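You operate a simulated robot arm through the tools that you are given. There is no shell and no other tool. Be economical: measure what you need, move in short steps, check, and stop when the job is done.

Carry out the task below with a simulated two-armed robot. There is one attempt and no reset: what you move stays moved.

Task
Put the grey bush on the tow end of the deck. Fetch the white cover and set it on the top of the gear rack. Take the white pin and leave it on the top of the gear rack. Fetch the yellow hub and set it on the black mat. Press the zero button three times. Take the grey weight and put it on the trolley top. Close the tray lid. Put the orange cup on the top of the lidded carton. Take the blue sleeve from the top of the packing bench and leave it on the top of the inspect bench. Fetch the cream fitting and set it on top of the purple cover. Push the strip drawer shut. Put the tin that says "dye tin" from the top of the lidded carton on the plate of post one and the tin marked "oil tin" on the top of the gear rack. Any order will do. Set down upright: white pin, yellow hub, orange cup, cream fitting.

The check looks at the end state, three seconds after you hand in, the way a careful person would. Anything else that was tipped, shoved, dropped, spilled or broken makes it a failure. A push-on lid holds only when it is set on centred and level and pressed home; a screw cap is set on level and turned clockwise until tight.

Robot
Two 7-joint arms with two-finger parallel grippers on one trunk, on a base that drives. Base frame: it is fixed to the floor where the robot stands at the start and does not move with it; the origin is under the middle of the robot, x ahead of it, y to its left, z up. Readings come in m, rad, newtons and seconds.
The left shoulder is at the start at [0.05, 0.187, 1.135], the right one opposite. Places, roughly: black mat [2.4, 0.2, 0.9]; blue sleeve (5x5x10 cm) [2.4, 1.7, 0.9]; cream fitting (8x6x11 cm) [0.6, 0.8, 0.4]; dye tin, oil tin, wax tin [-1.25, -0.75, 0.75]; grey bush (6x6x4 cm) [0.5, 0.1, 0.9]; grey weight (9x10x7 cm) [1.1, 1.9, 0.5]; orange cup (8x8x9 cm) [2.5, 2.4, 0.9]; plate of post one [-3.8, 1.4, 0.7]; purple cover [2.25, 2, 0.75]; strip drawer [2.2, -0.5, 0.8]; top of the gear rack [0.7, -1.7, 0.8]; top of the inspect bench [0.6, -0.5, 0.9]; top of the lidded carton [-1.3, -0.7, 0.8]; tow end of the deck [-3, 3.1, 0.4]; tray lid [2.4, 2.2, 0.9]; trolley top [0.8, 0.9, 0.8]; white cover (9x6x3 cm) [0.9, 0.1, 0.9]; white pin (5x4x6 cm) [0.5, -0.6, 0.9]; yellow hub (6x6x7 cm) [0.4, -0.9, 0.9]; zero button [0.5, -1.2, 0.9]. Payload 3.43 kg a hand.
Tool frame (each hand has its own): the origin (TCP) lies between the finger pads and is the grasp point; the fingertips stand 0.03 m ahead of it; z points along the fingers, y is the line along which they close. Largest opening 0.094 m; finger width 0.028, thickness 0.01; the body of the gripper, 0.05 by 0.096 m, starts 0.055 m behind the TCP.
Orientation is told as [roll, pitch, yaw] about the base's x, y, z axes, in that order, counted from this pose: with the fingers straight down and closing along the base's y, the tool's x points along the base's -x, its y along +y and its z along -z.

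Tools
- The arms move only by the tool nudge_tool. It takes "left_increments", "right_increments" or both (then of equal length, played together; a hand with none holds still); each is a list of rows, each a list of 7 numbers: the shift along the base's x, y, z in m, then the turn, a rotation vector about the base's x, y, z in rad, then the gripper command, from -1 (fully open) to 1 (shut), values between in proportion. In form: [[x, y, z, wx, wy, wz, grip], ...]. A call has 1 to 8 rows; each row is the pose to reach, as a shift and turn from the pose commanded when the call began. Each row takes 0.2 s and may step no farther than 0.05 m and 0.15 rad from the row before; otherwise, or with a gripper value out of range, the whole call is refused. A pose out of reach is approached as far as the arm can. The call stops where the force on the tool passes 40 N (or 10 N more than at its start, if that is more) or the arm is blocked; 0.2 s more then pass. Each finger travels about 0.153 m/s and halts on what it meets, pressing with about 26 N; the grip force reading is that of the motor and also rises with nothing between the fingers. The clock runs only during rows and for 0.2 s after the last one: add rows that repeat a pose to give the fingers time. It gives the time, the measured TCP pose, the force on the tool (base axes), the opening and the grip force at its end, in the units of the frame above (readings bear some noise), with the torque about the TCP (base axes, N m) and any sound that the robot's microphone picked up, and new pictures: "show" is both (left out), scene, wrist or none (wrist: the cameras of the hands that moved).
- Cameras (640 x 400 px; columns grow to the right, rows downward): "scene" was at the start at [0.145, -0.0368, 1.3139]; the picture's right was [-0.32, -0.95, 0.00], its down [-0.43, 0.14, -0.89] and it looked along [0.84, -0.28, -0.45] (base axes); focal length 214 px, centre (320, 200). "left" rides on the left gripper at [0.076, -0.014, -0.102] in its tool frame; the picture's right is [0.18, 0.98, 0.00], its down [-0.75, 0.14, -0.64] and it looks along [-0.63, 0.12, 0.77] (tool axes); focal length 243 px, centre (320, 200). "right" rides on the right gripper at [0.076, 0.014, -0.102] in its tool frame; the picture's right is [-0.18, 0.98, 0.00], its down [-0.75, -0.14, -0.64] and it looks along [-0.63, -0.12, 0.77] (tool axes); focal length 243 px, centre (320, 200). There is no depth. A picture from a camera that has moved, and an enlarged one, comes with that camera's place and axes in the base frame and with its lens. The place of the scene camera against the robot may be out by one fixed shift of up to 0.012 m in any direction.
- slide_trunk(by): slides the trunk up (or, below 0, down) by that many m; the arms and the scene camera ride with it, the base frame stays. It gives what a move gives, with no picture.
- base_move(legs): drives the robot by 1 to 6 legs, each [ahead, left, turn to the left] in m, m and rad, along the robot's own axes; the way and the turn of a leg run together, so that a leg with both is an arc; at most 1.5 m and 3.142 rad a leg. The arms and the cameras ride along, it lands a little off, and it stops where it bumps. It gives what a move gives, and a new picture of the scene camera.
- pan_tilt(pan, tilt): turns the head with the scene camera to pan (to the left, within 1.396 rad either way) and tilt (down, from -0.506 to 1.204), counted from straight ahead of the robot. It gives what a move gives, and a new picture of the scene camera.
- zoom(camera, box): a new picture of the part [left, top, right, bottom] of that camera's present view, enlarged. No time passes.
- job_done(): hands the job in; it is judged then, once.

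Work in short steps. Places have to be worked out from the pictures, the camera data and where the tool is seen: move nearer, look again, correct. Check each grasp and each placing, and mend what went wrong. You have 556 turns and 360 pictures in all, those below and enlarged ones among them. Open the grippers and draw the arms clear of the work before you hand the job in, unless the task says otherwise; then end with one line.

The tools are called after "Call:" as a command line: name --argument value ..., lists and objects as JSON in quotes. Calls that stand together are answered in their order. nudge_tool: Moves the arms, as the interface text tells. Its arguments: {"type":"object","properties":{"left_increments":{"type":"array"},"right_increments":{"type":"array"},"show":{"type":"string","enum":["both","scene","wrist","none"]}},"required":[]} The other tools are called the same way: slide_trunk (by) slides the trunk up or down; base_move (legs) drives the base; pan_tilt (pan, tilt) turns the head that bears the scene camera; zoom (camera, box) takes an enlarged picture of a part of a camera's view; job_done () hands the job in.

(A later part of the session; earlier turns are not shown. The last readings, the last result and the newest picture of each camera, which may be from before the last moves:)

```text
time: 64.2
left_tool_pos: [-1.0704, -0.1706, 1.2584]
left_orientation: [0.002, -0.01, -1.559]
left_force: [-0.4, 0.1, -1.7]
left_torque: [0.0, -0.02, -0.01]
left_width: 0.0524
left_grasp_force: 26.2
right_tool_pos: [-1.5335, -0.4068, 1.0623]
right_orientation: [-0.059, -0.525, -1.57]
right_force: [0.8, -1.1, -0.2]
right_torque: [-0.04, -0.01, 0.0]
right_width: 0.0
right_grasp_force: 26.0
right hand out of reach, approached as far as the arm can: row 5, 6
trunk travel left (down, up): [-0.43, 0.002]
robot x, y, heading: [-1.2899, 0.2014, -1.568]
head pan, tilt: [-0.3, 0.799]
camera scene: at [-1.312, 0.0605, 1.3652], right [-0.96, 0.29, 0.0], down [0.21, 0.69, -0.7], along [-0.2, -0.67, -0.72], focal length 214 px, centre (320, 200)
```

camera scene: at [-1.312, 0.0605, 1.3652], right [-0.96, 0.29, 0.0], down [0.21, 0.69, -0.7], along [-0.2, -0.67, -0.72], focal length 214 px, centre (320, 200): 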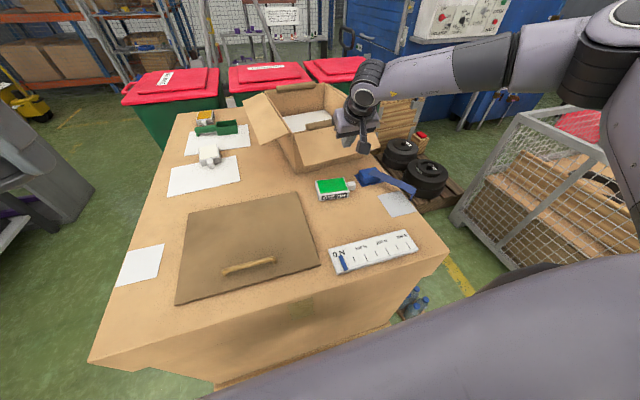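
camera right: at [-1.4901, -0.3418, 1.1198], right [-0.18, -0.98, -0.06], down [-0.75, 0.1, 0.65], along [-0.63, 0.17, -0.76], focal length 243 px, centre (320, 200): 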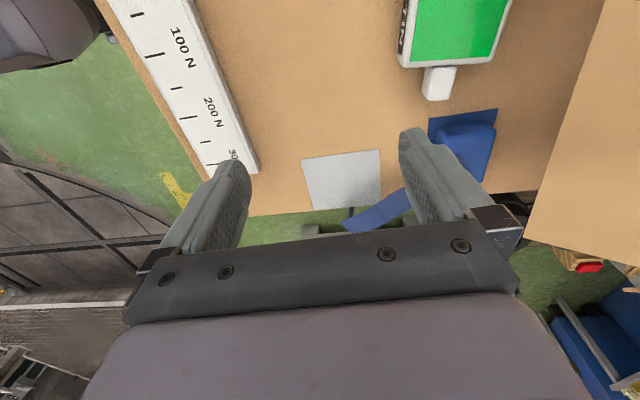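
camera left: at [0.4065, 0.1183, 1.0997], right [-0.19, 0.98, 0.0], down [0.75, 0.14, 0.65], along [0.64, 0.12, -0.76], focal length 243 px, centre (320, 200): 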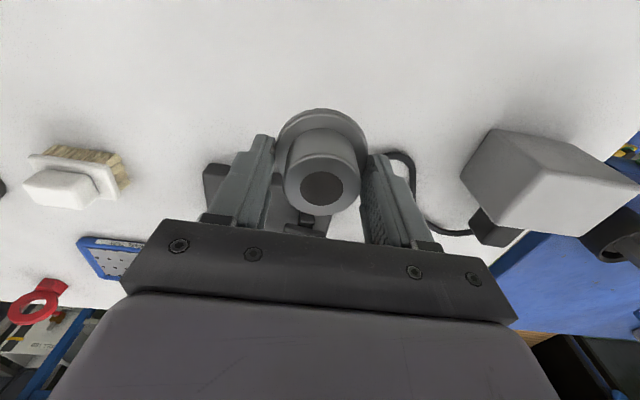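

Tilted reach is ~0.41. Lowering the trunk should bring the wrist level with the shoulder and gain more; I test that with a bit more tilt.

Call:
slide_trunk --by -0.1

Call:
nudge_tool --right_increments '[[0.01, -0.01, 0, -0.1, 0, 0, 1], [0.02, -0.03, 0, -0.2, 0, 0, 1], [0.025, -0.06, 0, -0.2, 0, 0, 1], [0.025, -0.09, 0, -0.2, 0, 0, 1], [0.025, -0.12, 0, -0.2, 0, 0, 1]]' --show "both"

```text
time: 65.5
left_tool_pos: [-1.0699, -0.1714, 1.1576]
left_orientation: [0.0, -0.011, -1.561]
left_force: [-0.6, -0.3, -1.6]
left_torque: [-0.02, -0.03, 0.02]
left_width: 0.0524
left_grasp_force: 25.5
right_tool_pos: [-1.5318, -0.4056, 0.9631]
right_orientation: [-0.061, -0.522, -1.571]
right_force: [-0.6, -0.6, -0.3]
right_torque: [0.0, 0.0, -0.01]
right_width: 0.0
right_grasp_force: 26.0
trunk travel left (down, up): [-0.33, 0.102]
robot x, y, heading: [-1.289, 0.2051, -1.563]
head pan, tilt: [-0.3, 0.799]
```

```text
time: 66.7
left_tool_pos: [-1.0698, -0.1718, 1.1575]
left_orientation: [0.0, -0.01, -1.559]
left_force: [0.1, 0.5, -2.4]
left_torque: [-0.03, 0.01, 0.01]
left_width: 0.0524
left_grasp_force: 25.4
right_tool_pos: [-1.5501, -0.4504, 0.9877]
right_orientation: [-0.061, -0.724, -1.569]
right_force: [0.1, -0.1, -0.7]
right_torque: [-0.02, -0.03, 0.01]
right_width: 0.0001
right_grasp_force: 26.0
right hand out of reach, approached as far as the arm can: row 1, 2, 3, 4, 5
trunk travel left (down, up): [-0.33, 0.102]
robot x, y, heading: [-1.2889, 0.203, -1.558]
head pan, tilt: [-0.3, 0.799]
camera scene: at [-1.312, 0.0607, 1.2652], right [-0.96, 0.29, 0.0], down [0.21, 0.69, -0.7], along [-0.2, -0.67, -0.72], focal length 214 px, centre (320, 200)
camera right: at [-1.5298, -0.3262, 1.0127], right [0.98, -0.18, 0.08], down [-0.1, -0.13, 0.99], along [-0.16, -0.97, -0.15], focal length 243 px, centre (320, 200)
```

scene: 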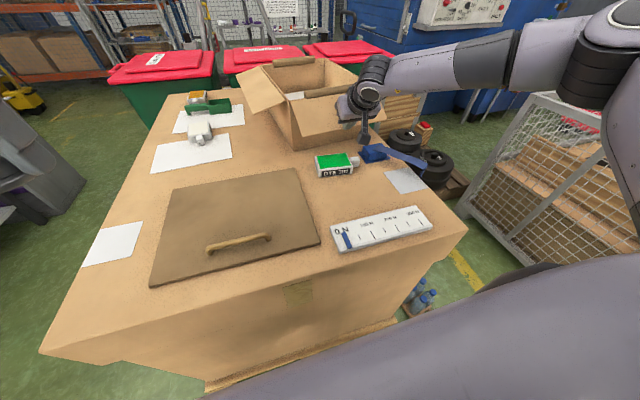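
right: 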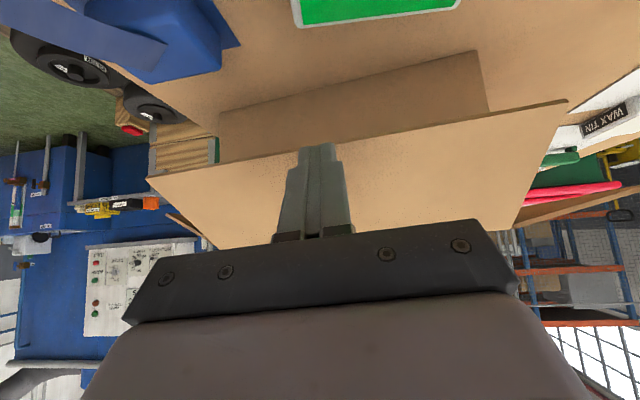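

Call:
slide_trunk --by -0.06

Call:
nudge_tool --right_increments '[[0.01, -0.02, 0, 0, 0, 0, 1], [0.02, -0.04, 0, -0.03, 0, 0, 1], [0.03, -0.06, 0, -0.06, 0, 0, 1], [0.04, -0.07, 0, -0.06, 0, 0, 1]]' --show "none"

```text
time: 67.7
left_tool_pos: [-1.0699, -0.1707, 1.0979]
left_orientation: [0.001, -0.01, -1.557]
left_force: [0.3, 0.1, -0.7]
left_torque: [0.02, 0.01, 0.02]
left_width: 0.0526
left_grasp_force: 26.3
right_tool_pos: [-1.5505, -0.4516, 0.9288]
right_orientation: [-0.06, -0.724, -1.57]
right_force: [0.0, 0.6, 0.2]
right_torque: [0.0, 0.0, 0.0]
right_width: 0.0002
right_grasp_force: 25.9
trunk travel left (down, up): [-0.27, 0.162]
robot x, y, heading: [-1.2867, 0.2047, -1.564]
head pan, tilt: [-0.3, 0.799]
```

```text
time: 68.7
left_tool_pos: [-1.0702, -0.1718, 1.0986]
left_orientation: [0.0, -0.011, -1.559]
left_force: [-0.1, -0.1, -1.4]
left_torque: [0.01, 0.01, 0.01]
left_width: 0.0526
left_grasp_force: 26.2
right_tool_pos: [-1.5483, -0.4605, 0.9449]
right_orientation: [-0.06, -0.784, -1.571]
right_force: [-1.2, 0.2, -0.6]
right_torque: [-0.02, -0.02, -0.01]
right_width: 0.0
right_grasp_force: 25.8
right hand out of reach, approached as far as the arm can: row 1, 2, 3, 4
trunk travel left (down, up): [-0.27, 0.162]
robot x, y, heading: [-1.2889, 0.2065, -1.564]
head pan, tilt: [-0.3, 0.799]
```

Still just short. A better idea: turn the robot to face east so its right shoulder is beside the carton, and reach sideways. First retract the right arm upright.

Call:
nudge_tool --right_increments '[[0, 0.04, 0.03, 0.13, 0, 0, 1], [0, 0.08, 0.06, 0.26, 0, 0, 1], [0, 0.12, 0.09, 0.39, 0, 0, 0.5], [0, 0.16, 0.11, 0.52, 0, 0, 0], [0, 0.2, 0.13, 0.65, 0, 0, -0.5], [0, 0.24, 0.15, 0.78, 0, 0, -1], [0, 0.28, 0.17, 0.78, 0, 0, -1], [0, 0.32, 0.19, 0.78, 0, 0, -1]]' --show "none"

Call:
slide_trunk --by 0.08

Call:
base_move --legs '[[-0.25, 0, 0], [0, 0, 1.56], [-0.25, 0, 0]]'

```text
time: 70.5
left_tool_pos: [-1.0698, -0.1712, 1.0967]
left_orientation: [0.001, -0.011, -1.557]
left_force: [-0.3, -0.3, -1.3]
left_torque: [-0.03, 0.01, 0.01]
left_width: 0.0525
left_grasp_force: 25.8
right_tool_pos: [-1.5512, -0.1403, 1.1354]
right_orientation: [-0.061, -0.004, -1.57]
right_force: [0.4, 0.5, 0.0]
right_torque: [0.01, -0.02, -0.03]
right_width: 0.0941
right_grasp_force: 0.2
trunk travel left (down, up): [-0.27, 0.162]
robot x, y, heading: [-1.288, 0.2076, -1.566]
head pan, tilt: [-0.3, 0.799]
```

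```text
time: 71.7
left_tool_pos: [-1.0702, -0.1716, 1.1785]
left_orientation: [0.0, -0.01, -1.558]
left_force: [-0.7, 0.4, -1.5]
left_torque: [0.0, 0.01, 0.0]
left_width: 0.0525
left_grasp_force: 25.9
right_tool_pos: [-1.5497, -0.1414, 1.2156]
right_orientation: [-0.062, -0.004, -1.57]
right_force: [-0.5, 0.2, -0.2]
right_torque: [-0.01, -0.03, -0.02]
right_width: 0.094
right_grasp_force: 0.0
trunk travel left (down, up): [-0.35, 0.082]
robot x, y, heading: [-1.2927, 0.206, -1.568]
head pan, tilt: [-0.3, 0.799]
```

```text
time: 78.7
left_tool_pos: [-1.1566, 0.6663, 1.1772]
left_orientation: [0.0, -0.012, -0.022]
left_force: [-0.3, 0.2, -1.2]
left_torque: [0.02, 0.0, -0.04]
left_width: 0.0525
left_grasp_force: 26.3
right_tool_pos: [-1.2039, 0.1876, 1.2145]
right_orientation: [-0.062, -0.002, -0.031]
right_force: [-0.7, -1.0, 0.0]
right_torque: [0.02, 0.04, 0.0]
right_width: 0.094
right_grasp_force: 0.0
trunk travel left (down, up): [-0.35, 0.082]
robot x, y, heading: [-1.5407, 0.4617, -0.024]
head pan, tilt: [-0.3, 0.799]
camera scene: at [-1.4049, 0.4254, 1.2853], right [-0.32, -0.95, 0.0], down [-0.68, 0.23, -0.7], along [0.66, -0.22, -0.72], focal length 214 px, centre (320, 200)
```

scene: 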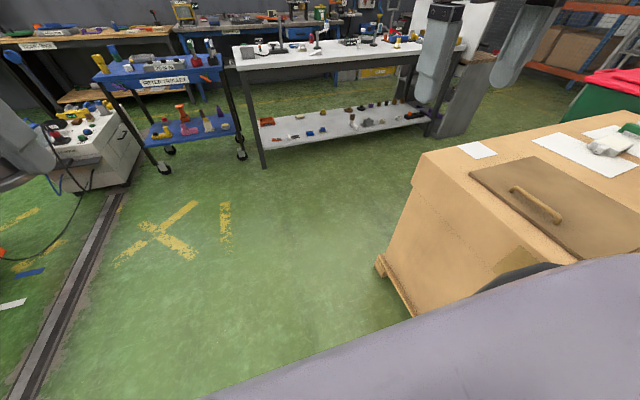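

Call:
base_move --legs '[[0, -0.25, 0.02]]'

Call:
nudge_tool --right_increments '[[-0.02, -0.03, -0.03, 0.01, 0, 0, -1], [-0.05, -0.06, -0.05, 0.02, 0, 0, -1], [-0.08, -0.09, -0.07, 0.03, 0, 0, -1], [-0.11, -0.12, -0.09, 0.04, 0, 0, -1], [-0.14, -0.15, -0.11, 0.05, 0, 0, -1], [-0.17, -0.18, -0.13, 0.06, 0, 0, -1], [-0.2, -0.21, -0.15, 0.06, 0, 0, -1], [-0.23, -0.24, -0.16, 0.06, 0, 0, -1]]' --show "wrist"

```text
time: 80.5
left_tool_pos: [-1.1656, 0.4211, 1.1781]
left_orientation: [0.004, -0.008, 0.0]
left_force: [0.0, -0.1, -1.9]
left_torque: [0.02, 0.0, 0.03]
left_width: 0.0526
left_grasp_force: 25.8
right_tool_pos: [-1.201, -0.0585, 1.214]
right_orientation: [-0.06, -0.003, -0.013]
right_force: [0.6, -0.5, 0.4]
right_torque: [0.0, 0.0, 0.0]
right_width: 0.0942
right_grasp_force: 0.0
trunk travel left (down, up): [-0.35, 0.082]
robot x, y, heading: [-1.5418, 0.2073, -0.008]
head pan, tilt: [-0.3, 0.799]
camera scene: at [-1.4077, 0.1743, 1.2852], right [-0.3, -0.95, 0.0], down [-0.68, 0.22, -0.7], along [0.66, -0.21, -0.72], focal length 214 px, centre (320, 200)
```

scene: 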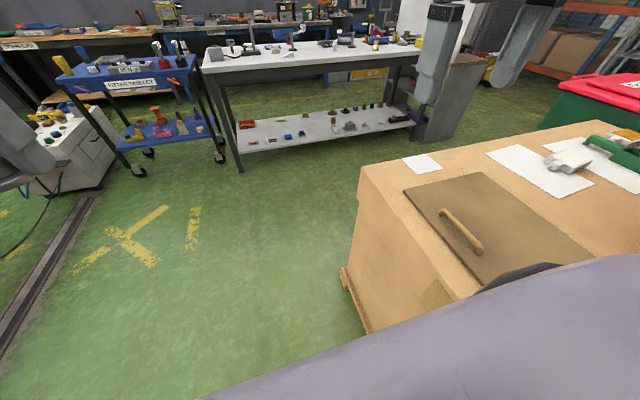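

```text
time: 82.3
left_tool_pos: [-1.1653, 0.4219, 1.1773]
left_orientation: [-0.001, -0.01, -0.002]
left_force: [-0.2, 0.0, -0.7]
left_torque: [-0.01, -0.03, 0.0]
left_width: 0.0524
left_grasp_force: 25.7
right_tool_pos: [-1.4127, -0.2728, 1.0612]
right_orientation: [-0.001, -0.001, -0.015]
right_force: [0.3, 1.0, -0.5]
right_torque: [0.01, 0.0, -0.01]
right_width: 0.0941
right_grasp_force: 0.0
right hand out of reach, approached as far as the arm can: row 8
trunk travel left (down, up): [-0.35, 0.082]
robot x, y, heading: [-1.5435, 0.2102, -0.002]
head pan, tilt: [-0.3, 0.799]
camera right: at [-1.4885, -0.2575, 1.162], right [0.2, 0.98, 0.0], down [0.75, -0.15, 0.64], along [0.63, -0.13, -0.77], focal length 243 px, centre (320, 200)
```

right: 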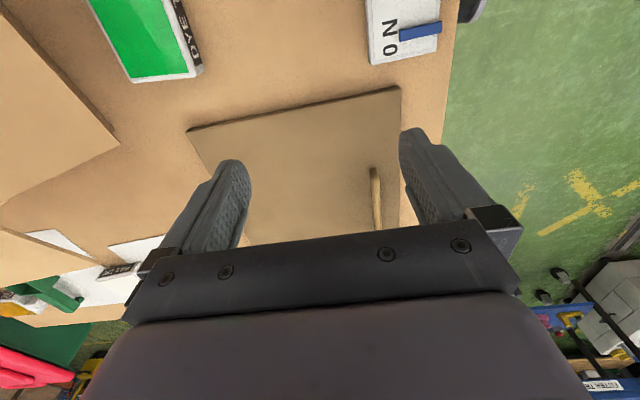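

Call:
nudge_tool --right_increments '[[0, 0, -0.05, 0, 0, 0, -1], [-0.02, -0.03, -0.08, 0, 0, 0, -1], [-0.04, -0.06, -0.1, 0, 0, 0, -1], [-0.06, -0.09, -0.11, 0, 0, 0, -1], [-0.08, -0.12, -0.11, 0, 0, 0, -1], [-0.09, -0.15, -0.11, 0, 0, 0, -1]]' --show "wrist"

```text
time: 83.7
left_tool_pos: [-1.1652, 0.4221, 1.1778]
left_orientation: [0.001, -0.009, 0.0]
left_force: [-0.5, 0.5, -1.4]
left_torque: [-0.02, 0.0, 0.02]
left_width: 0.0525
left_grasp_force: 26.0
right_tool_pos: [-1.409, -0.2698, 1.0178]
right_orientation: [-0.001, -0.001, -0.013]
right_force: [-0.8, -0.5, 0.1]
right_torque: [-0.02, -0.02, 0.0]
right_width: 0.0939
right_grasp_force: 0.0
right hand out of reach, approached as far as the arm can: row 1, 2, 3, 4, 5, 6
trunk travel left (down, up): [-0.35, 0.082]
robot x, y, heading: [-1.5406, 0.2078, -0.007]
head pan, tilt: [-0.3, 0.799]
camera right: at [-1.4851, -0.2538, 1.1178], right [0.2, 0.98, 0.0], down [0.75, -0.15, 0.64], along [0.63, -0.13, -0.77], focal length 243 px, centre (320, 200)
```

right: 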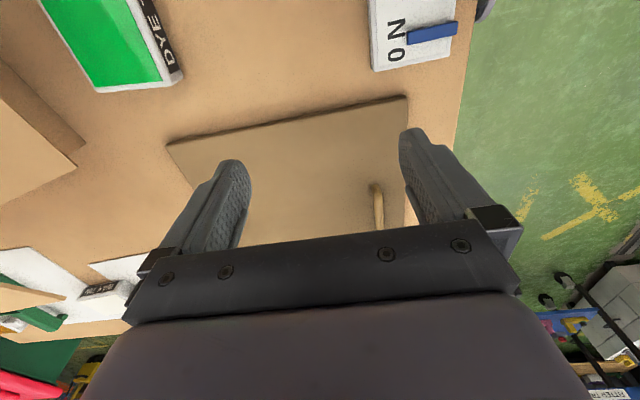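

The wrist limits this direction; the −yaw side worked better earlier. I rotate the hand the other way round (−π), keeping height.

Call:
nudge_tool --right_increments '[[0, 0.02, 0.03, 0, 0, -0.15, -1], [0, 0.02, 0.03, 0, 0, -0.3, -1], [0, 0.02, 0.03, 0, 0, -0.45, -1], [0, 0.02, 0.03, 0, 0, -0.6, -1], [0, 0.02, 0.03, 0, 0, -0.75, -1], [0, 0.02, 0.03, 0, 0, -0.9, -1], [0, 0.02, 0.03, 0, 0, -1.05, -1], [0, 0.02, 0.03, 0, 0, -1.2, -1]]' --show "none"

Call:
nudge_tool --right_increments '[[-0.01, 0, 0, 0, 0, -0.15, -1], [-0.02, 0, 0, 0, 0, -0.3, -1], [-0.03, 0, 0, 0, 0, -0.45, -1], [-0.04, 0, 0, 0, 0, -0.6, -1], [-0.05, 0, 0, 0, 0, -0.75, -1], [-0.06, 0, 0, 0, 0, -0.9, -1], [-0.07, 0, 0, 0, 0, -1.05, -1], [-0.08, 0, 0, 0, 0, -1.2, -1]]' --show "none"

Call:
nudge_tool --right_increments '[[0, -0.02, 0, 0, 0, -0.15, -1], [0, -0.05, 0, 0, 0, -0.3, -1], [0, -0.08, 0, 0, 0, -0.45, -1], [0, -0.11, -0.02, 0, 0, -0.6, -1], [0, -0.14, -0.04, 0, 0, -0.73, -1]]' --show "wrist"

```text
time: 85.5
left_tool_pos: [-1.1646, 0.4218, 1.1775]
left_orientation: [0.0, -0.01, -0.001]
left_force: [0.7, 0.0, -1.1]
left_torque: [-0.02, 0.03, -0.01]
left_width: 0.0526
left_grasp_force: 26.0
right_tool_pos: [-1.414, -0.2478, 1.0514]
right_orientation: [0.0, -0.005, -1.215]
right_force: [0.5, -0.2, 0.1]
right_torque: [0.04, -0.03, -0.01]
right_width: 0.0938
right_grasp_force: 0.0
trunk travel left (down, up): [-0.35, 0.082]
robot x, y, heading: [-1.5415, 0.2079, -0.005]
head pan, tilt: [-0.3, 0.799]
```

```text
time: 87.3
left_tool_pos: [-1.164, 0.4218, 1.1781]
left_orientation: [0.0, -0.008, 0.0]
left_force: [0.5, 0.3, -1.4]
left_torque: [0.01, -0.01, 0.01]
left_width: 0.0525
left_grasp_force: 26.0
right_tool_pos: [-1.4777, -0.2493, 1.0517]
right_orientation: [-0.002, -0.004, -2.415]
right_force: [0.0, 0.0, 0.6]
right_torque: [0.0, -0.01, 0.02]
right_width: 0.0939
right_grasp_force: 0.1
right hand out of reach, approached as far as the arm can: row 7, 8
trunk travel left (down, up): [-0.35, 0.082]
robot x, y, heading: [-1.5464, 0.2095, -0.007]
head pan, tilt: [-0.3, 0.799]
```

```text
time: 88.5
left_tool_pos: [-1.164, 0.4208, 1.177]
left_orientation: [0.0, -0.009, 0.0]
left_force: [0.3, -0.4, -0.7]
left_torque: [0.0, 0.01, -0.02]
left_width: 0.0526
left_grasp_force: 26.1
right_tool_pos: [-1.4777, -0.3876, 1.0125]
right_orientation: [-0.001, -0.003, 3.139]
right_force: [0.0, -1.3, 0.4]
right_torque: [0.01, 0.0, -0.01]
right_width: 0.0941
right_grasp_force: 0.0
trunk travel left (down, up): [-0.35, 0.082]
robot x, y, heading: [-1.5407, 0.2086, -0.006]
head pan, tilt: [-0.3, 0.799]
camera right: at [-1.4003, -0.4022, 1.1139], right [-0.19, -0.98, 0.0], down [-0.75, 0.14, 0.64], along [-0.63, 0.12, -0.76], focal length 243 px, centre (320, 200)
```

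right: 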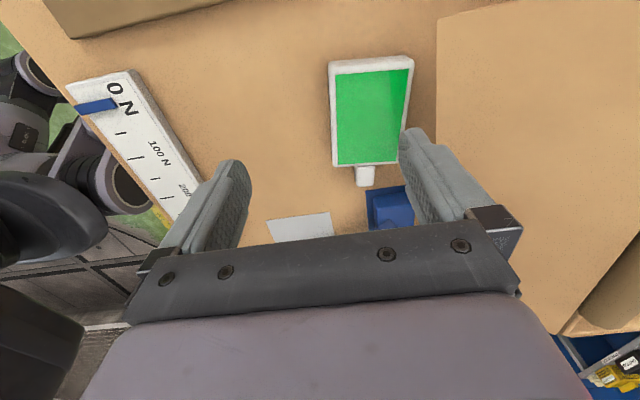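

The hand now reaches over the dye tin, at about (-1.497, -0.430), yawed −0.1. I descend onto it.

Call:
nudge_tool --right_increments '[[-0.01, -0.02, -0.03, 0, 0, -0.05, -1], [-0.02, -0.042, -0.05, 0, 0, -0.1, -1], [-0.02, -0.042, -0.09, 0, 0, -0.1, -1], [-0.02, -0.042, -0.115, 0, 0, -0.1, -1]]' --show "wrist"

```text
time: 89.5
left_tool_pos: [-1.1638, 0.4217, 1.1767]
left_orientation: [0.001, -0.01, 0.001]
left_force: [-0.6, 0.3, -1.7]
left_torque: [0.0, 0.02, -0.01]
left_width: 0.0525
left_grasp_force: 26.1
right_tool_pos: [-1.4983, -0.4315, 0.9003]
right_orientation: [-0.001, -0.003, 3.04]
right_force: [-0.4, 0.3, -0.3]
right_torque: [-0.02, 0.04, 0.0]
right_width: 0.094
right_grasp_force: 0.1
trunk travel left (down, up): [-0.35, 0.082]
robot x, y, heading: [-1.5408, 0.2024, -0.007]
head pan, tilt: [-0.3, 0.799]
camera right: at [-1.4235, -0.4541, 1.0006], right [-0.28, -0.96, 0.0], down [-0.73, 0.22, 0.64], along [-0.62, 0.18, -0.77], focal length 243 px, centre (320, 200)
```

right: 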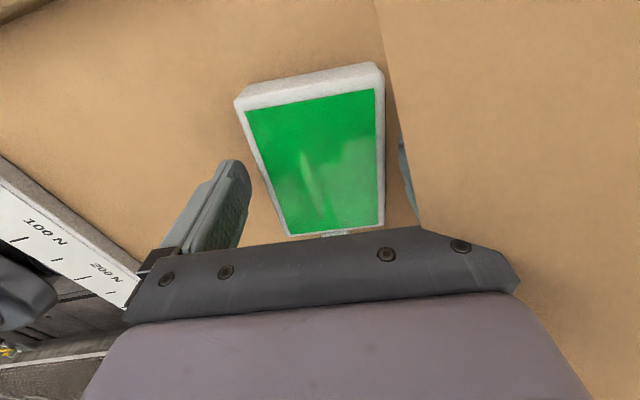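

The tin is centred and aligned (a box flap hangs near the south finger). I narrow the opening slightly, descend 12 mm and close.

Call:
nudge_tool --right_increments '[[-0.004, -0.001, 0, 0, 0, 0, -0.72], [-0.004, -0.001, -0.012, 0, 0, 0, -0.72], [-0.004, -0.001, -0.012, 0, 0, 0, 1], [-0.004, -0.001, -0.012, 0, 0, 0, 1], [-0.004, -0.001, -0.012, 0, 0, 0, 1], [-0.004, 0.004, 0.02, 0, 0, 0, 1], [-0.004, 0.01, 0.06, 0, 0, 0, 1]]' --show "both"

```text
time: 91.1
left_tool_pos: [-1.1645, 0.4217, 1.1773]
left_orientation: [-0.001, -0.008, 0.001]
left_force: [0.1, -0.1, -1.5]
left_torque: [-0.01, 0.02, -0.02]
left_width: 0.0523
left_grasp_force: 26.8
right_tool_pos: [-1.5004, -0.4196, 0.9582]
right_orientation: [-0.001, -0.004, 3.041]
right_force: [0.7, 0.1, -5.2]
right_torque: [-0.03, -0.06, 0.0]
right_width: 0.0758
right_grasp_force: 26.4
trunk travel left (down, up): [-0.35, 0.082]
robot x, y, heading: [-1.5439, 0.2068, -0.005]
head pan, tilt: [-0.3, 0.799]
camera scene: at [-1.4077, 0.1749, 1.2851], right [-0.3, -0.95, 0.0], down [-0.68, 0.22, -0.7], along [0.66, -0.21, -0.72], focal length 214 px, centre (320, 200)
camera right: at [-1.4251, -0.442, 1.059], right [-0.28, -0.96, 0.0], down [-0.73, 0.21, 0.64], along [-0.62, 0.18, -0.76], focal length 243 px, centre (320, 200)
```

scene: 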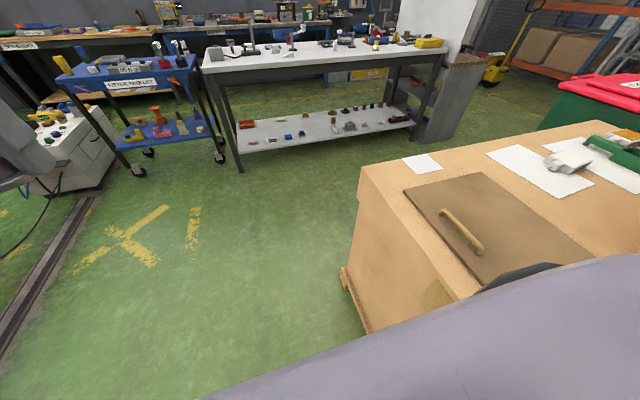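
right: 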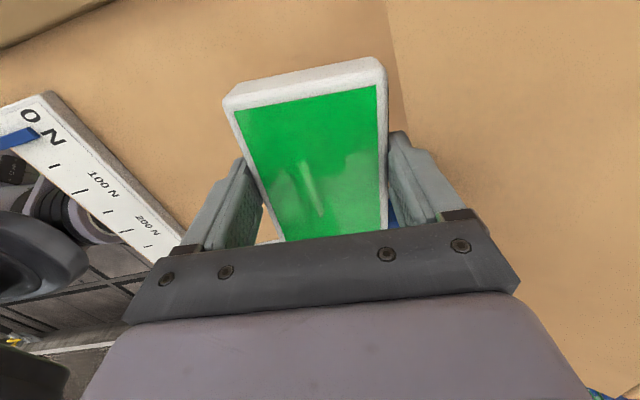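

The dye tin is held. I lift it clear and draw it toward the robot, then back north away from the carton.

Call:
nudge_tool --right_increments '[[0, 0, 0.045, 0, 0, 0, 1], [0, 0.02, 0.085, 0, 0, 0, 1], [0, 0.05, 0.12, 0, 0, 0, 1], [0, 0.08, 0.15, 0, 0, 0, 1], [0, 0.11, 0.17, 0, 0, 0, 1]]' --show "none"

Call:
base_move --legs '[[0, 0.5, 0], [0, 0, 2.5]]'

Call:
pan_tilt --pan 0.0 --tilt 0.45

```text
time: 92.3
left_tool_pos: [-1.165, 0.4221, 1.1774]
left_orientation: [0.001, -0.008, -0.003]
left_force: [-0.2, 0.4, -0.8]
left_torque: [0.01, -0.04, 0.0]
left_width: 0.0527
left_grasp_force: 26.1
right_tool_pos: [-1.4919, -0.3156, 1.1259]
right_orientation: [0.0, -0.004, 3.04]
right_force: [0.1, 1.4, -5.0]
right_torque: [-0.01, -0.05, 0.02]
right_width: 0.0759
right_grasp_force: 25.2
right hand out of reach, approached as far as the arm can: row 5
trunk travel left (down, up): [-0.35, 0.082]
robot x, y, heading: [-1.544, 0.2091, -0.004]
head pan, tilt: [-0.3, 0.799]
```

```text
time: 101.0
left_tool_pos: [-1.9654, 0.787, 1.1773]
left_orientation: [0.002, -0.008, 2.427]
left_force: [0.3, -0.3, -2.3]
left_torque: [0.02, -0.02, 0.01]
left_width: 0.0527
left_grasp_force: 26.1
right_tool_pos: [-1.2374, 1.1296, 1.1256]
right_orientation: [-0.002, -0.004, -0.816]
right_force: [0.1, -0.5, -5.4]
right_torque: [0.03, -0.02, 0.0]
right_width: 0.076
right_grasp_force: 25.9
trunk travel left (down, up): [-0.35, 0.082]
robot x, y, heading: [-1.5386, 0.7018, 2.427]
head pan, tilt: [-0.3, 0.799]
camera scene: at [-1.6263, 0.8015, 1.2852], right [0.85, 0.52, 0.0], down [0.38, -0.61, -0.7], along [-0.36, 0.59, -0.72], focal length 214 px, centre (320, 200)
```

scene: 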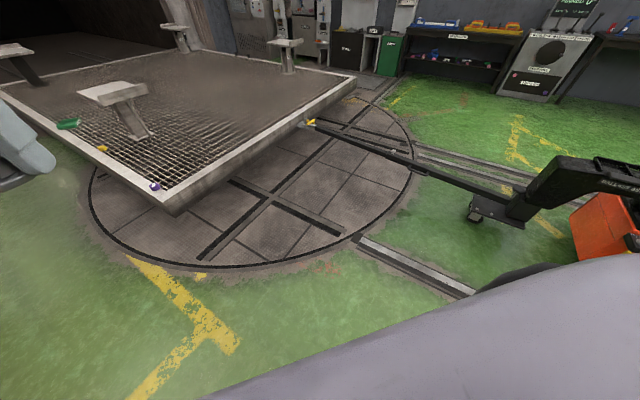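

```text
time: 101.8
left_tool_pos: [-1.9658, 0.7871, 1.1777]
left_orientation: [0.001, -0.009, 2.427]
left_force: [-0.5, -0.2, -0.4]
left_torque: [0.01, -0.01, -0.01]
left_width: 0.0526
left_grasp_force: 25.9
right_tool_pos: [-1.2381, 1.1304, 1.1256]
right_orientation: [-0.001, -0.004, -0.815]
right_force: [-0.3, -0.3, -4.9]
right_torque: [0.05, 0.01, -0.01]
right_width: 0.0759
right_grasp_force: 25.8
trunk travel left (down, up): [-0.35, 0.082]
robot x, y, heading: [-1.5369, 0.705, 2.422]
head pan, tilt: [0.0, 0.45]
camera scene: at [-1.6532, 0.7935, 1.3156], right [0.66, 0.75, 0.0], down [0.33, -0.29, -0.9], along [-0.68, 0.59, -0.44], focal length 214 px, centre (320, 200)
```

scene: 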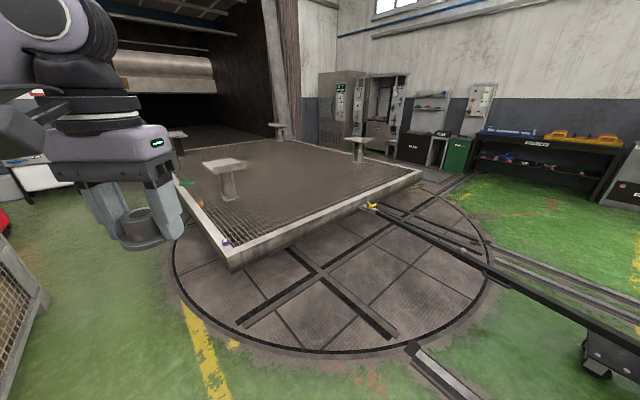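

A wheeled deck with plated posts; the tow bar couples at its right end. I zoom to read markings.

Call:
zoom --camera "scene" --box '[160, 110, 440, 285]'

```text
2.29 times, centred on (300, 198) of scene
camera zoom: at [-1.6532, 0.7935, 1.3156], right [0.66, 0.75, 0.0], down [0.33, -0.29, -0.9], along [-0.68, 0.59, -0.44], focal length 490 px, centre (366, 206)
```

zoom: 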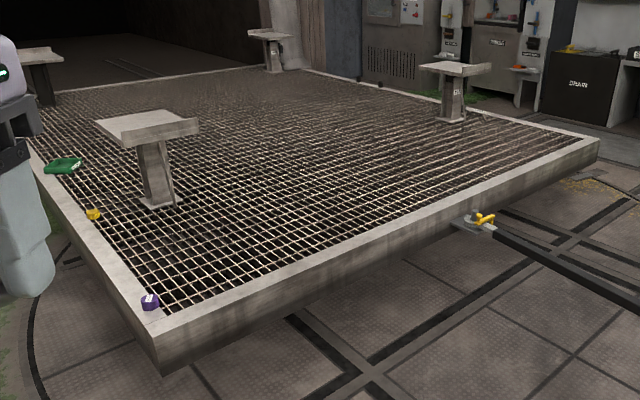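

Post one is the near-left post (≈(-3.83, 1.44)); the tow edge is at x ≈ -2.8. I turn west to see the corridor south of the deck.

Call:
base_move --legs '[[0, 0, 0.72]]'

```text
time: 104.1
left_tool_pos: [-1.9154, 0.4826, 1.1779]
left_orientation: [0.002, -0.009, -3.131]
left_force: [-0.9, 0.5, -0.6]
left_torque: [0.01, -0.03, 0.0]
left_width: 0.0526
left_grasp_force: 26.1
right_tool_pos: [-1.5986, 1.2218, 1.1252]
right_orientation: [-0.001, -0.002, -0.09]
right_force: [0.3, -0.8, -3.9]
right_torque: [-0.02, 0.02, 0.04]
right_width: 0.0757
right_grasp_force: 26.6
trunk travel left (down, up): [-0.35, 0.082]
robot x, y, heading: [-1.5411, 0.7033, -3.133]
head pan, tilt: [0.0, 0.45]
camera scene: at [-1.6908, 0.6933, 1.3157], right [-0.01, 1.0, 0.0], down [0.44, 0.0, -0.9], along [-0.9, -0.01, -0.44], focal length 214 px, centre (320, 200)
```

scene: 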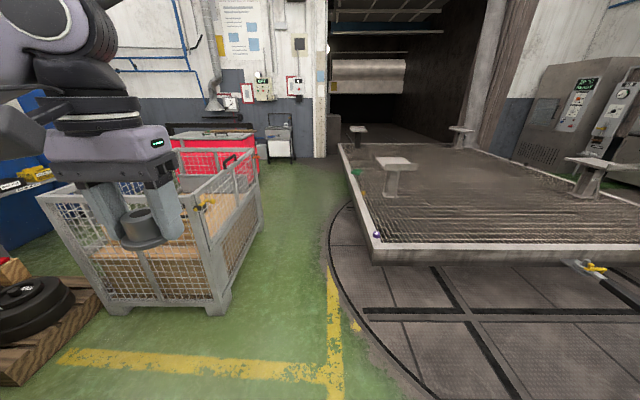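

The corridor between cage (y≈0) and deck (y≈1.03) is clear. I drive west alongside the deck to post one.

Call:
base_move --legs '[[0, 0.1, 0], [1.3, 0, 0], [0.9, 0, 0]]'

Call:
pan_tilt --pan -1.2 --tilt 0.6

```text
time: 115.8
left_tool_pos: [-4.1365, 0.3843, 1.1781]
left_orientation: [0.002, -0.009, 3.136]
left_force: [0.0, -0.6, -1.3]
left_torque: [-0.02, 0.02, -0.01]
left_width: 0.0526
left_grasp_force: 26.0
right_tool_pos: [-3.8067, 1.1178, 1.1253]
right_orientation: [-0.002, -0.003, -0.107]
right_force: [0.2, -0.4, -5.2]
right_torque: [0.01, 0.03, 0.01]
right_width: 0.0756
right_grasp_force: 26.2
trunk travel left (down, up): [-0.35, 0.082]
robot x, y, heading: [-3.7543, 0.595, 3.129]
head pan, tilt: [0.0, 0.45]
camera scene: at [-3.9079, 0.5909, 1.3156], right [0.01, 1.0, 0.0], down [0.44, -0.01, -0.9], along [-0.9, 0.01, -0.44], focal length 214 px, centre (320, 200)
```

scene: 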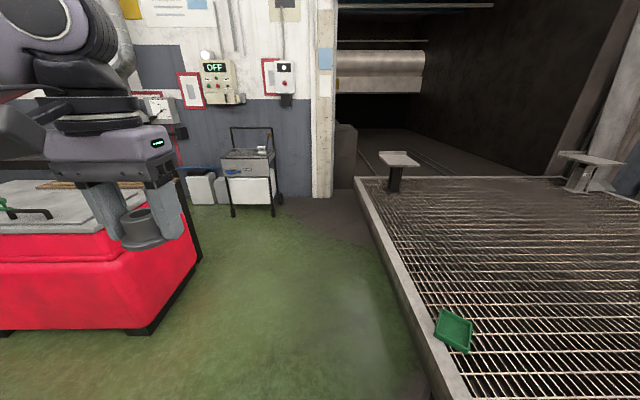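

```text
time: 117.2
left_tool_pos: [-4.1359, 0.3848, 1.1785]
left_orientation: [0.001, -0.009, 3.136]
left_force: [0.2, -1.0, -0.8]
left_torque: [0.01, 0.0, 0.01]
left_width: 0.0526
left_grasp_force: 26.0
right_tool_pos: [-3.8069, 1.1182, 1.1278]
right_orientation: [-0.003, -0.004, -0.105]
right_force: [0.4, -0.7, -5.0]
right_torque: [0.01, 0.02, -0.02]
right_width: 0.0756
right_grasp_force: 25.8
trunk travel left (down, up): [-0.35, 0.082]
robot x, y, heading: [-3.7555, 0.5962, 3.131]
head pan, tilt: [-1.201, 0.6]
camera scene: at [-3.8469, 0.6727, 1.3021], right [0.94, 0.35, 0.0], down [0.2, -0.53, -0.82], along [-0.29, 0.77, -0.57], focal length 214 px, centre (320, 200)
```

scene: 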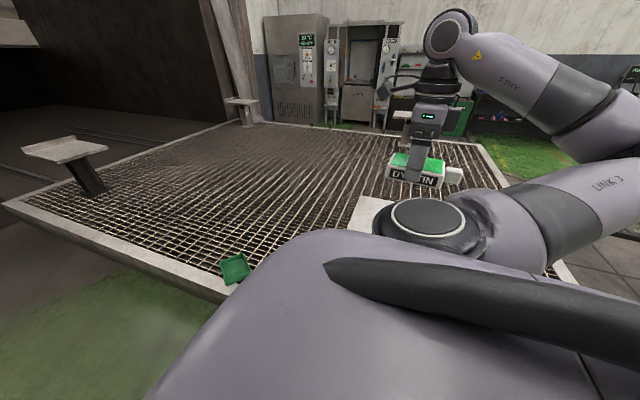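

The plate spans about x -3.95..-3.68, y 1.31..1.58. I sidle north 0.11 m and then extend the tin over it.

Call:
base_move --legs '[[0.0, -0.11, 0]]'

Call:
nudge_tool --right_increments '[[0, 0.04, -0.02, 0, 0, 0, 1], [0, 0.08, -0.04, 0, 0, 0, 1], [0, 0.12, -0.06, 0, 0, 0, 1], [0, 0.16, -0.08, 0, 0, 0, 1]]' --show "both"

```text
time: 118.4
left_tool_pos: [-4.1358, 0.4961, 1.1776]
left_orientation: [0.001, -0.01, 3.139]
left_force: [0.7, 0.1, -0.9]
left_torque: [0.01, -0.01, -0.02]
left_width: 0.0526
left_grasp_force: 25.7
right_tool_pos: [-3.8062, 1.2311, 1.1239]
right_orientation: [-0.001, -0.004, -0.104]
right_force: [0.6, 0.6, -4.9]
right_torque: [-0.02, 0.05, -0.04]
right_width: 0.0757
right_grasp_force: 26.5
trunk travel left (down, up): [-0.35, 0.082]
robot x, y, heading: [-3.7559, 0.7079, 3.133]
head pan, tilt: [-1.201, 0.6]
camera scene: at [-3.8458, 0.7852, 1.302], right [0.94, 0.35, 0.0], down [0.2, -0.53, -0.82], along [-0.29, 0.77, -0.57], focal length 214 px, centre (320, 200)
```

scene: 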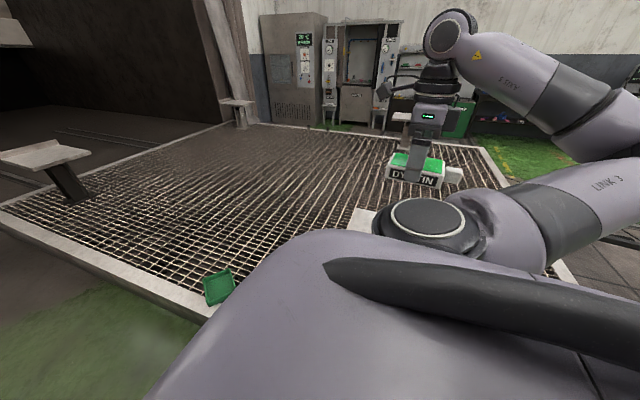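

```text
time: 119.4
left_tool_pos: [-4.136, 0.497, 1.1775]
left_orientation: [0.002, -0.007, 3.136]
left_force: [0.1, 0.6, -0.8]
left_torque: [-0.01, 0.0, 0.03]
left_width: 0.0527
left_grasp_force: 26.0
right_tool_pos: [-3.8039, 1.3902, 1.0441]
right_orientation: [-0.001, -0.004, -0.104]
right_force: [0.1, -0.6, -5.3]
right_torque: [-0.02, 0.06, -0.01]
right_width: 0.0757
right_grasp_force: 26.1
trunk travel left (down, up): [-0.35, 0.082]
robot x, y, heading: [-3.75, 0.7077, 3.132]
head pan, tilt: [-1.201, 0.6]
camera scene: at [-3.846, 0.7851, 1.302], right [0.94, 0.35, 0.0], down [0.2, -0.53, -0.82], along [-0.29, 0.77, -0.57], focal length 214 px, centre (320, 200)
camera right: at [-3.8774, 1.412, 1.1448], right [0.29, 0.96, 0.0], down [0.73, -0.22, 0.64], along [0.62, -0.18, -0.76], focal length 243 px, centre (320, 200)
```

scene: 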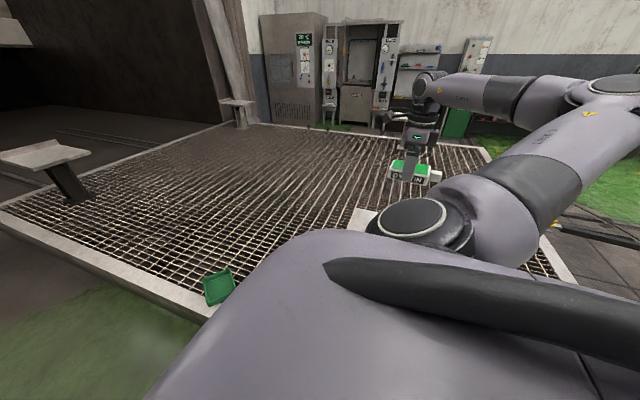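
right: 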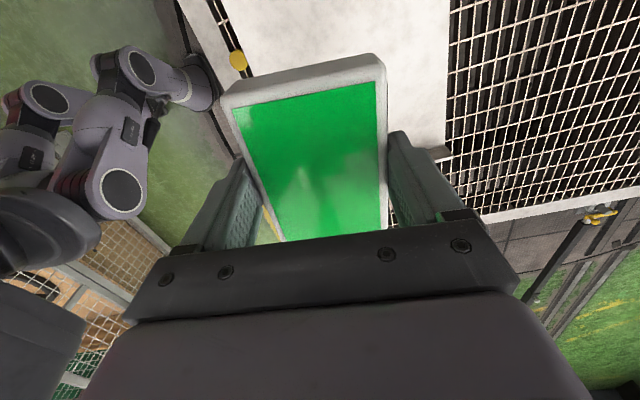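

The tin is over the plate. I descend most of the way, then slowly to contact.

Call:
nudge_tool --right_increments '[[0, 0.0, -0.05, 0, 0, 0, 1], [0, 0.0, -0.1, 0, 0, 0, 1], [0, 0.0, -0.15, 0, 0, 0, 1], [0, 0.0, -0.2, 0, 0, 0, 1], [0, 0.0, -0.24, 0, 0, 0, 1]]' --show "both"

```text
time: 120.6
left_tool_pos: [-4.1351, 0.4952, 1.1771]
left_orientation: [0.002, -0.008, 3.137]
left_force: [-0.2, 0.5, -0.8]
left_torque: [0.0, -0.03, 0.0]
left_width: 0.0528
left_grasp_force: 25.8
right_tool_pos: [-3.8043, 1.389, 0.8027]
right_orientation: [-0.002, -0.004, -0.104]
right_force: [0.6, 0.0, -4.0]
right_torque: [0.0, 0.04, 0.01]
right_width: 0.0757
right_grasp_force: 26.5
trunk travel left (down, up): [-0.35, 0.082]
robot x, y, heading: [-3.7537, 0.7084, 3.128]
head pan, tilt: [-1.201, 0.6]
camera scene: at [-3.846, 0.7849, 1.302], right [0.94, 0.35, 0.0], down [0.2, -0.53, -0.82], along [-0.29, 0.77, -0.57], focal length 214 px, centre (320, 200)
camera right: at [-3.8782, 1.4115, 0.9042], right [0.29, 0.96, 0.0], down [0.73, -0.22, 0.65], along [0.62, -0.18, -0.76], focal length 243 px, centre (320, 200)
```

scene: 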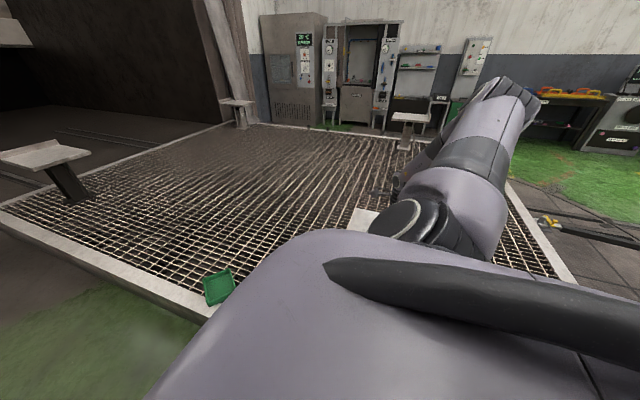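
right: 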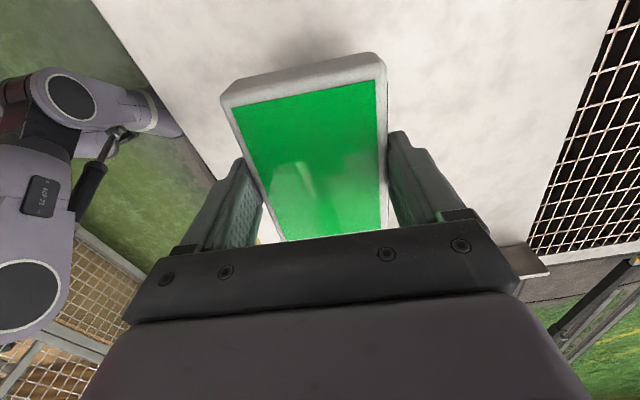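

Call:
nudge_tool --right_increments '[[0, 0.01, -0.02, 0, 0, 0, 1], [0, 0.02, -0.035, 0, 0, 0, 1], [0, 0.02, -0.045, 0, 0, 0, 1], [0, 0.02, -0.055, 0, 0, 0, 1]]' --show "wrist"

```text
time: 121.6
left_tool_pos: [-4.1348, 0.4925, 1.1774]
left_orientation: [-0.004, -0.009, 3.138]
left_force: [-0.2, 0.5, -0.5]
left_torque: [0.0, -0.02, 0.06]
left_width: 0.0525
left_grasp_force: 26.0
right_tool_pos: [-3.8044, 1.4102, 0.7554]
right_orientation: [0.008, 0.0, -0.108]
right_force: [-1.8, 0.9, 33.3]
right_torque: [-1.3, 0.06, 0.21]
right_width: 0.076
right_grasp_force: 26.3
trunk travel left (down, up): [-0.35, 0.082]
robot x, y, heading: [-3.7601, 0.7095, 3.134]
head pan, tilt: [-1.201, 0.6]
camera right: at [-3.8787, 1.4314, 0.8568], right [0.29, 0.96, 0.01], down [0.73, -0.23, 0.64], along [0.62, -0.18, -0.77], focal length 243 px, centre (320, 200)
```

right: 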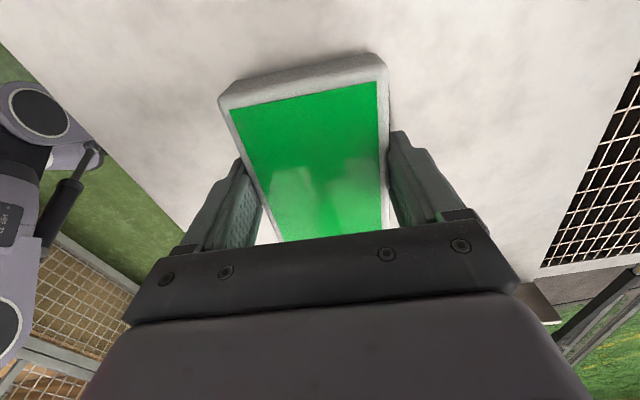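

Contact with the plate. I ease up 3 mm, open and lift away.

Call:
nudge_tool --right_increments '[[0, 0, 0.004, 0, 0, 0, 1], [0, 0, 0.004, 0, 0, 0, 0], [0, 0, 0.004, 0, 0, 0, -1], [0, 0, 0.004, 0, 0, 0, -1], [0, 0, 0.05, 0, 0, 0, -1], [0, 0, 0.1, 0, 0, 0, -1], [0, -0.03, 0.14, 0, 0, 0, -1]]' --show "wrist"

```text
time: 123.2
left_tool_pos: [-4.1347, 0.4942, 1.1767]
left_orientation: [0.0, -0.008, 3.138]
left_force: [-0.5, 0.1, -1.3]
left_torque: [0.04, -0.01, -0.03]
left_width: 0.0525
left_grasp_force: 25.7
right_tool_pos: [-3.8063, 1.379, 0.8924]
right_orientation: [-0.001, -0.004, -0.105]
right_force: [0.1, -0.4, 0.1]
right_torque: [0.02, 0.03, -0.01]
right_width: 0.0942
right_grasp_force: 0.0
trunk travel left (down, up): [-0.35, 0.082]
robot x, y, heading: [-3.7541, 0.7048, 3.131]
head pan, tilt: [-1.201, 0.6]
camera right: at [-3.8814, 1.4012, 0.9939], right [0.29, 0.96, 0.0], down [0.73, -0.22, 0.64], along [0.62, -0.18, -0.76], focal length 243 px, centre (320, 200)
```

right: 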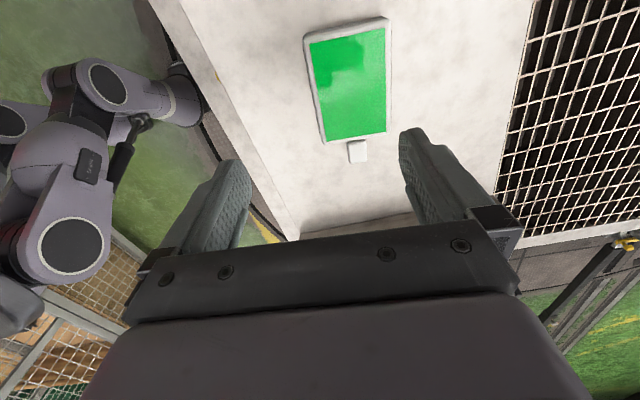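

The dye tin sits flat on post one's plate. Now the bush: I look toward the tow end from here.

Call:
pan_tilt --pan -1.39 --tilt 0.35

Call:
nudge_tool --right_increments '[[0, -0.03, 0.05, 0, 0, 0, -1], [0, -0.06, 0.09, 0, 0, 0, -1], [0, -0.1, 0.12, 0, 0, 0, -1], [0, -0.14, 0.15, 0, 0, 0, -1]]' --show "none"

```text
time: 124.0
left_tool_pos: [-4.1349, 0.4948, 1.1773]
left_orientation: [-0.001, -0.009, 3.14]
left_force: [-0.3, -0.1, -0.8]
left_torque: [0.03, 0.0, 0.0]
left_width: 0.0527
left_grasp_force: 26.2
right_tool_pos: [-3.8066, 1.3809, 0.8914]
right_orientation: [-0.001, -0.003, -0.104]
right_force: [-0.4, 0.2, -0.7]
right_torque: [-0.01, 0.0, 0.01]
right_width: 0.094
right_grasp_force: 0.2
trunk travel left (down, up): [-0.35, 0.082]
robot x, y, heading: [-3.754, 0.7085, 3.13]
head pan, tilt: [-1.389, 0.351]
camera scene: at [-3.8306, 0.7928, 1.3248], right [0.99, 0.17, 0.0], down [0.06, -0.34, -0.94], along [-0.16, 0.93, -0.34], focal length 214 px, centre (320, 200)
```

scene: 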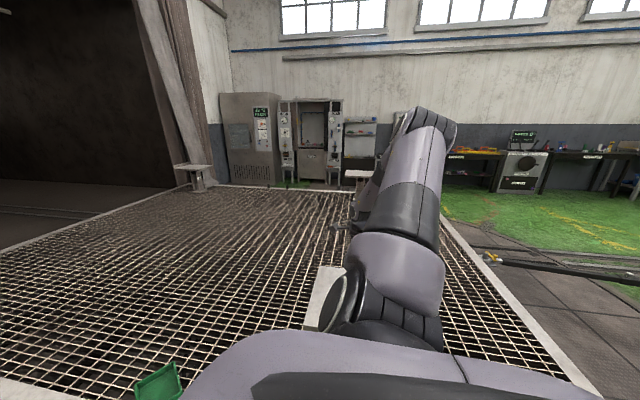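

```text
refused: row 1 steps farther than a row can; nothing moved
```

Call:
nudge_tool --right_increments '[[0, -0.02, 0.045, 0, 0, 0, -1], [0, -0.05, 0.085, 0, 0, 0, -1], [0, -0.08, 0.12, 0, 0, 0, -1], [0, -0.12, 0.15, 0, 0, 0, -1], [0, -0.16, 0.17, 0, 0, 0, -1]]' --show "none"

Call:
base_move --legs '[[0, 0.12, 0], [-1.3, 0, 0], [-0.4, 0, 0]]'

Call:
base_move --legs '[[0, 0, -1.57]]'

Call:
pan_tilt --pan 0 --tilt 0.45

```text
time: 125.2
left_tool_pos: [-4.1355, 0.4963, 1.1773]
left_orientation: [0.0, -0.011, 3.137]
left_force: [0.4, -0.2, -1.4]
left_torque: [-0.02, -0.03, 0.01]
left_width: 0.053
left_grasp_force: 26.3
right_tool_pos: [-3.8083, 1.2172, 1.0615]
right_orientation: [0.0, -0.003, -0.105]
right_force: [-0.4, -0.3, -0.9]
right_torque: [-0.02, 0.03, -0.01]
right_width: 0.0941
right_grasp_force: 0.0
trunk travel left (down, up): [-0.35, 0.082]
robot x, y, heading: [-3.7559, 0.7081, 3.126]
head pan, tilt: [-1.389, 0.351]
```

```text
time: 134.7
left_tool_pos: [-2.4454, 0.3427, 1.1778]
left_orientation: [0.0, -0.009, 3.121]
left_force: [0.2, 0.4, -1.8]
left_torque: [-0.04, 0.05, 0.0]
left_width: 0.0527
left_grasp_force: 25.7
right_tool_pos: [-2.1067, 1.0606, 1.0615]
right_orientation: [-0.001, -0.005, -0.122]
right_force: [-0.7, 0.0, 0.2]
right_torque: [0.0, -0.02, 0.0]
right_width: 0.0938
right_grasp_force: 0.0
trunk travel left (down, up): [-0.35, 0.082]
robot x, y, heading: [-2.0626, 0.5515, 3.118]
head pan, tilt: [-1.389, 0.351]
camera scene: at [-2.1351, 0.6357, 1.3249], right [0.99, 0.15, 0.0], down [0.05, -0.34, -0.94], along [-0.14, 0.93, -0.34], focal length 214 px, centre (320, 200)
```

scene: 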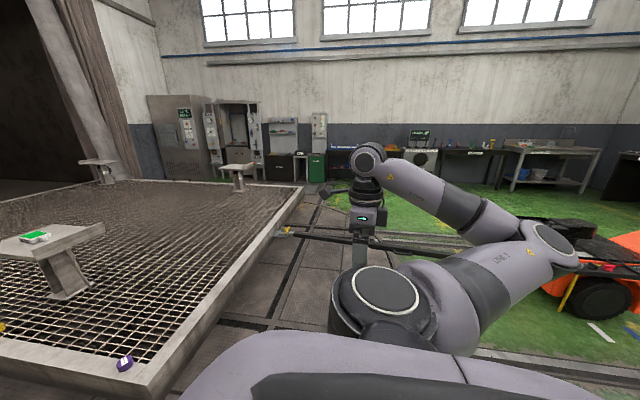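

```text
time: 138.8
left_tool_pos: [-2.2742, 0.9297, 1.1765]
left_orientation: [0.001, -0.009, 1.563]
left_force: [-0.1, 0.9, -0.8]
left_torque: [0.0, 0.01, 0.02]
left_width: 0.0526
left_grasp_force: 26.4
right_tool_pos: [-1.5507, 0.6004, 1.0618]
right_orientation: [-0.001, -0.002, -1.679]
right_force: [-0.2, -0.5, -0.5]
right_torque: [-0.01, -0.01, 0.02]
right_width: 0.0939
right_grasp_force: 0.0
trunk travel left (down, up): [-0.35, 0.082]
robot x, y, heading: [-2.0671, 0.5501, 1.557]
head pan, tilt: [-1.389, 0.351]
camera scene: at [-1.9702, 0.6163, 1.3249], right [0.17, -0.99, 0.0], down [-0.34, -0.06, -0.94], along [0.93, 0.16, -0.34], focal length 214 px, centre (320, 200)
```

scene: 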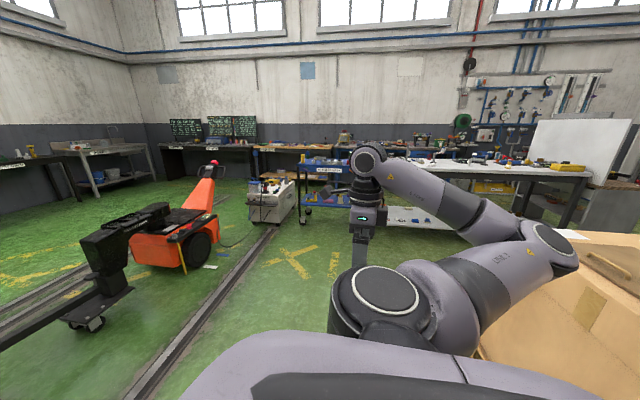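

```text
time: 140.4
left_tool_pos: [-2.2734, 0.9298, 1.1776]
left_orientation: [0.0, -0.009, 1.564]
left_force: [-0.1, 0.6, -1.1]
left_torque: [0.0, 0.01, -0.02]
left_width: 0.0527
left_grasp_force: 25.8
right_tool_pos: [-1.5517, 0.6017, 1.061]
right_orientation: [-0.001, -0.004, -1.68]
right_force: [0.1, -0.2, -0.3]
right_torque: [-0.02, 0.03, 0.01]
right_width: 0.0942
right_grasp_force: 0.1
trunk travel left (down, up): [-0.35, 0.082]
robot x, y, heading: [-2.0635, 0.5503, 1.558]
head pan, tilt: [0.0, 0.45]
camera scene: at [-2.0608, 0.6926, 1.3157], right [1.0, -0.01, 0.0], down [-0.01, -0.44, -0.9], along [0.01, 0.9, -0.44], focal length 214 px, centre (320, 200)
```

scene: 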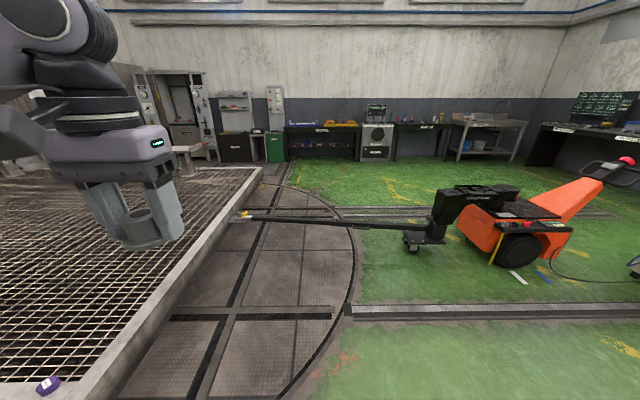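

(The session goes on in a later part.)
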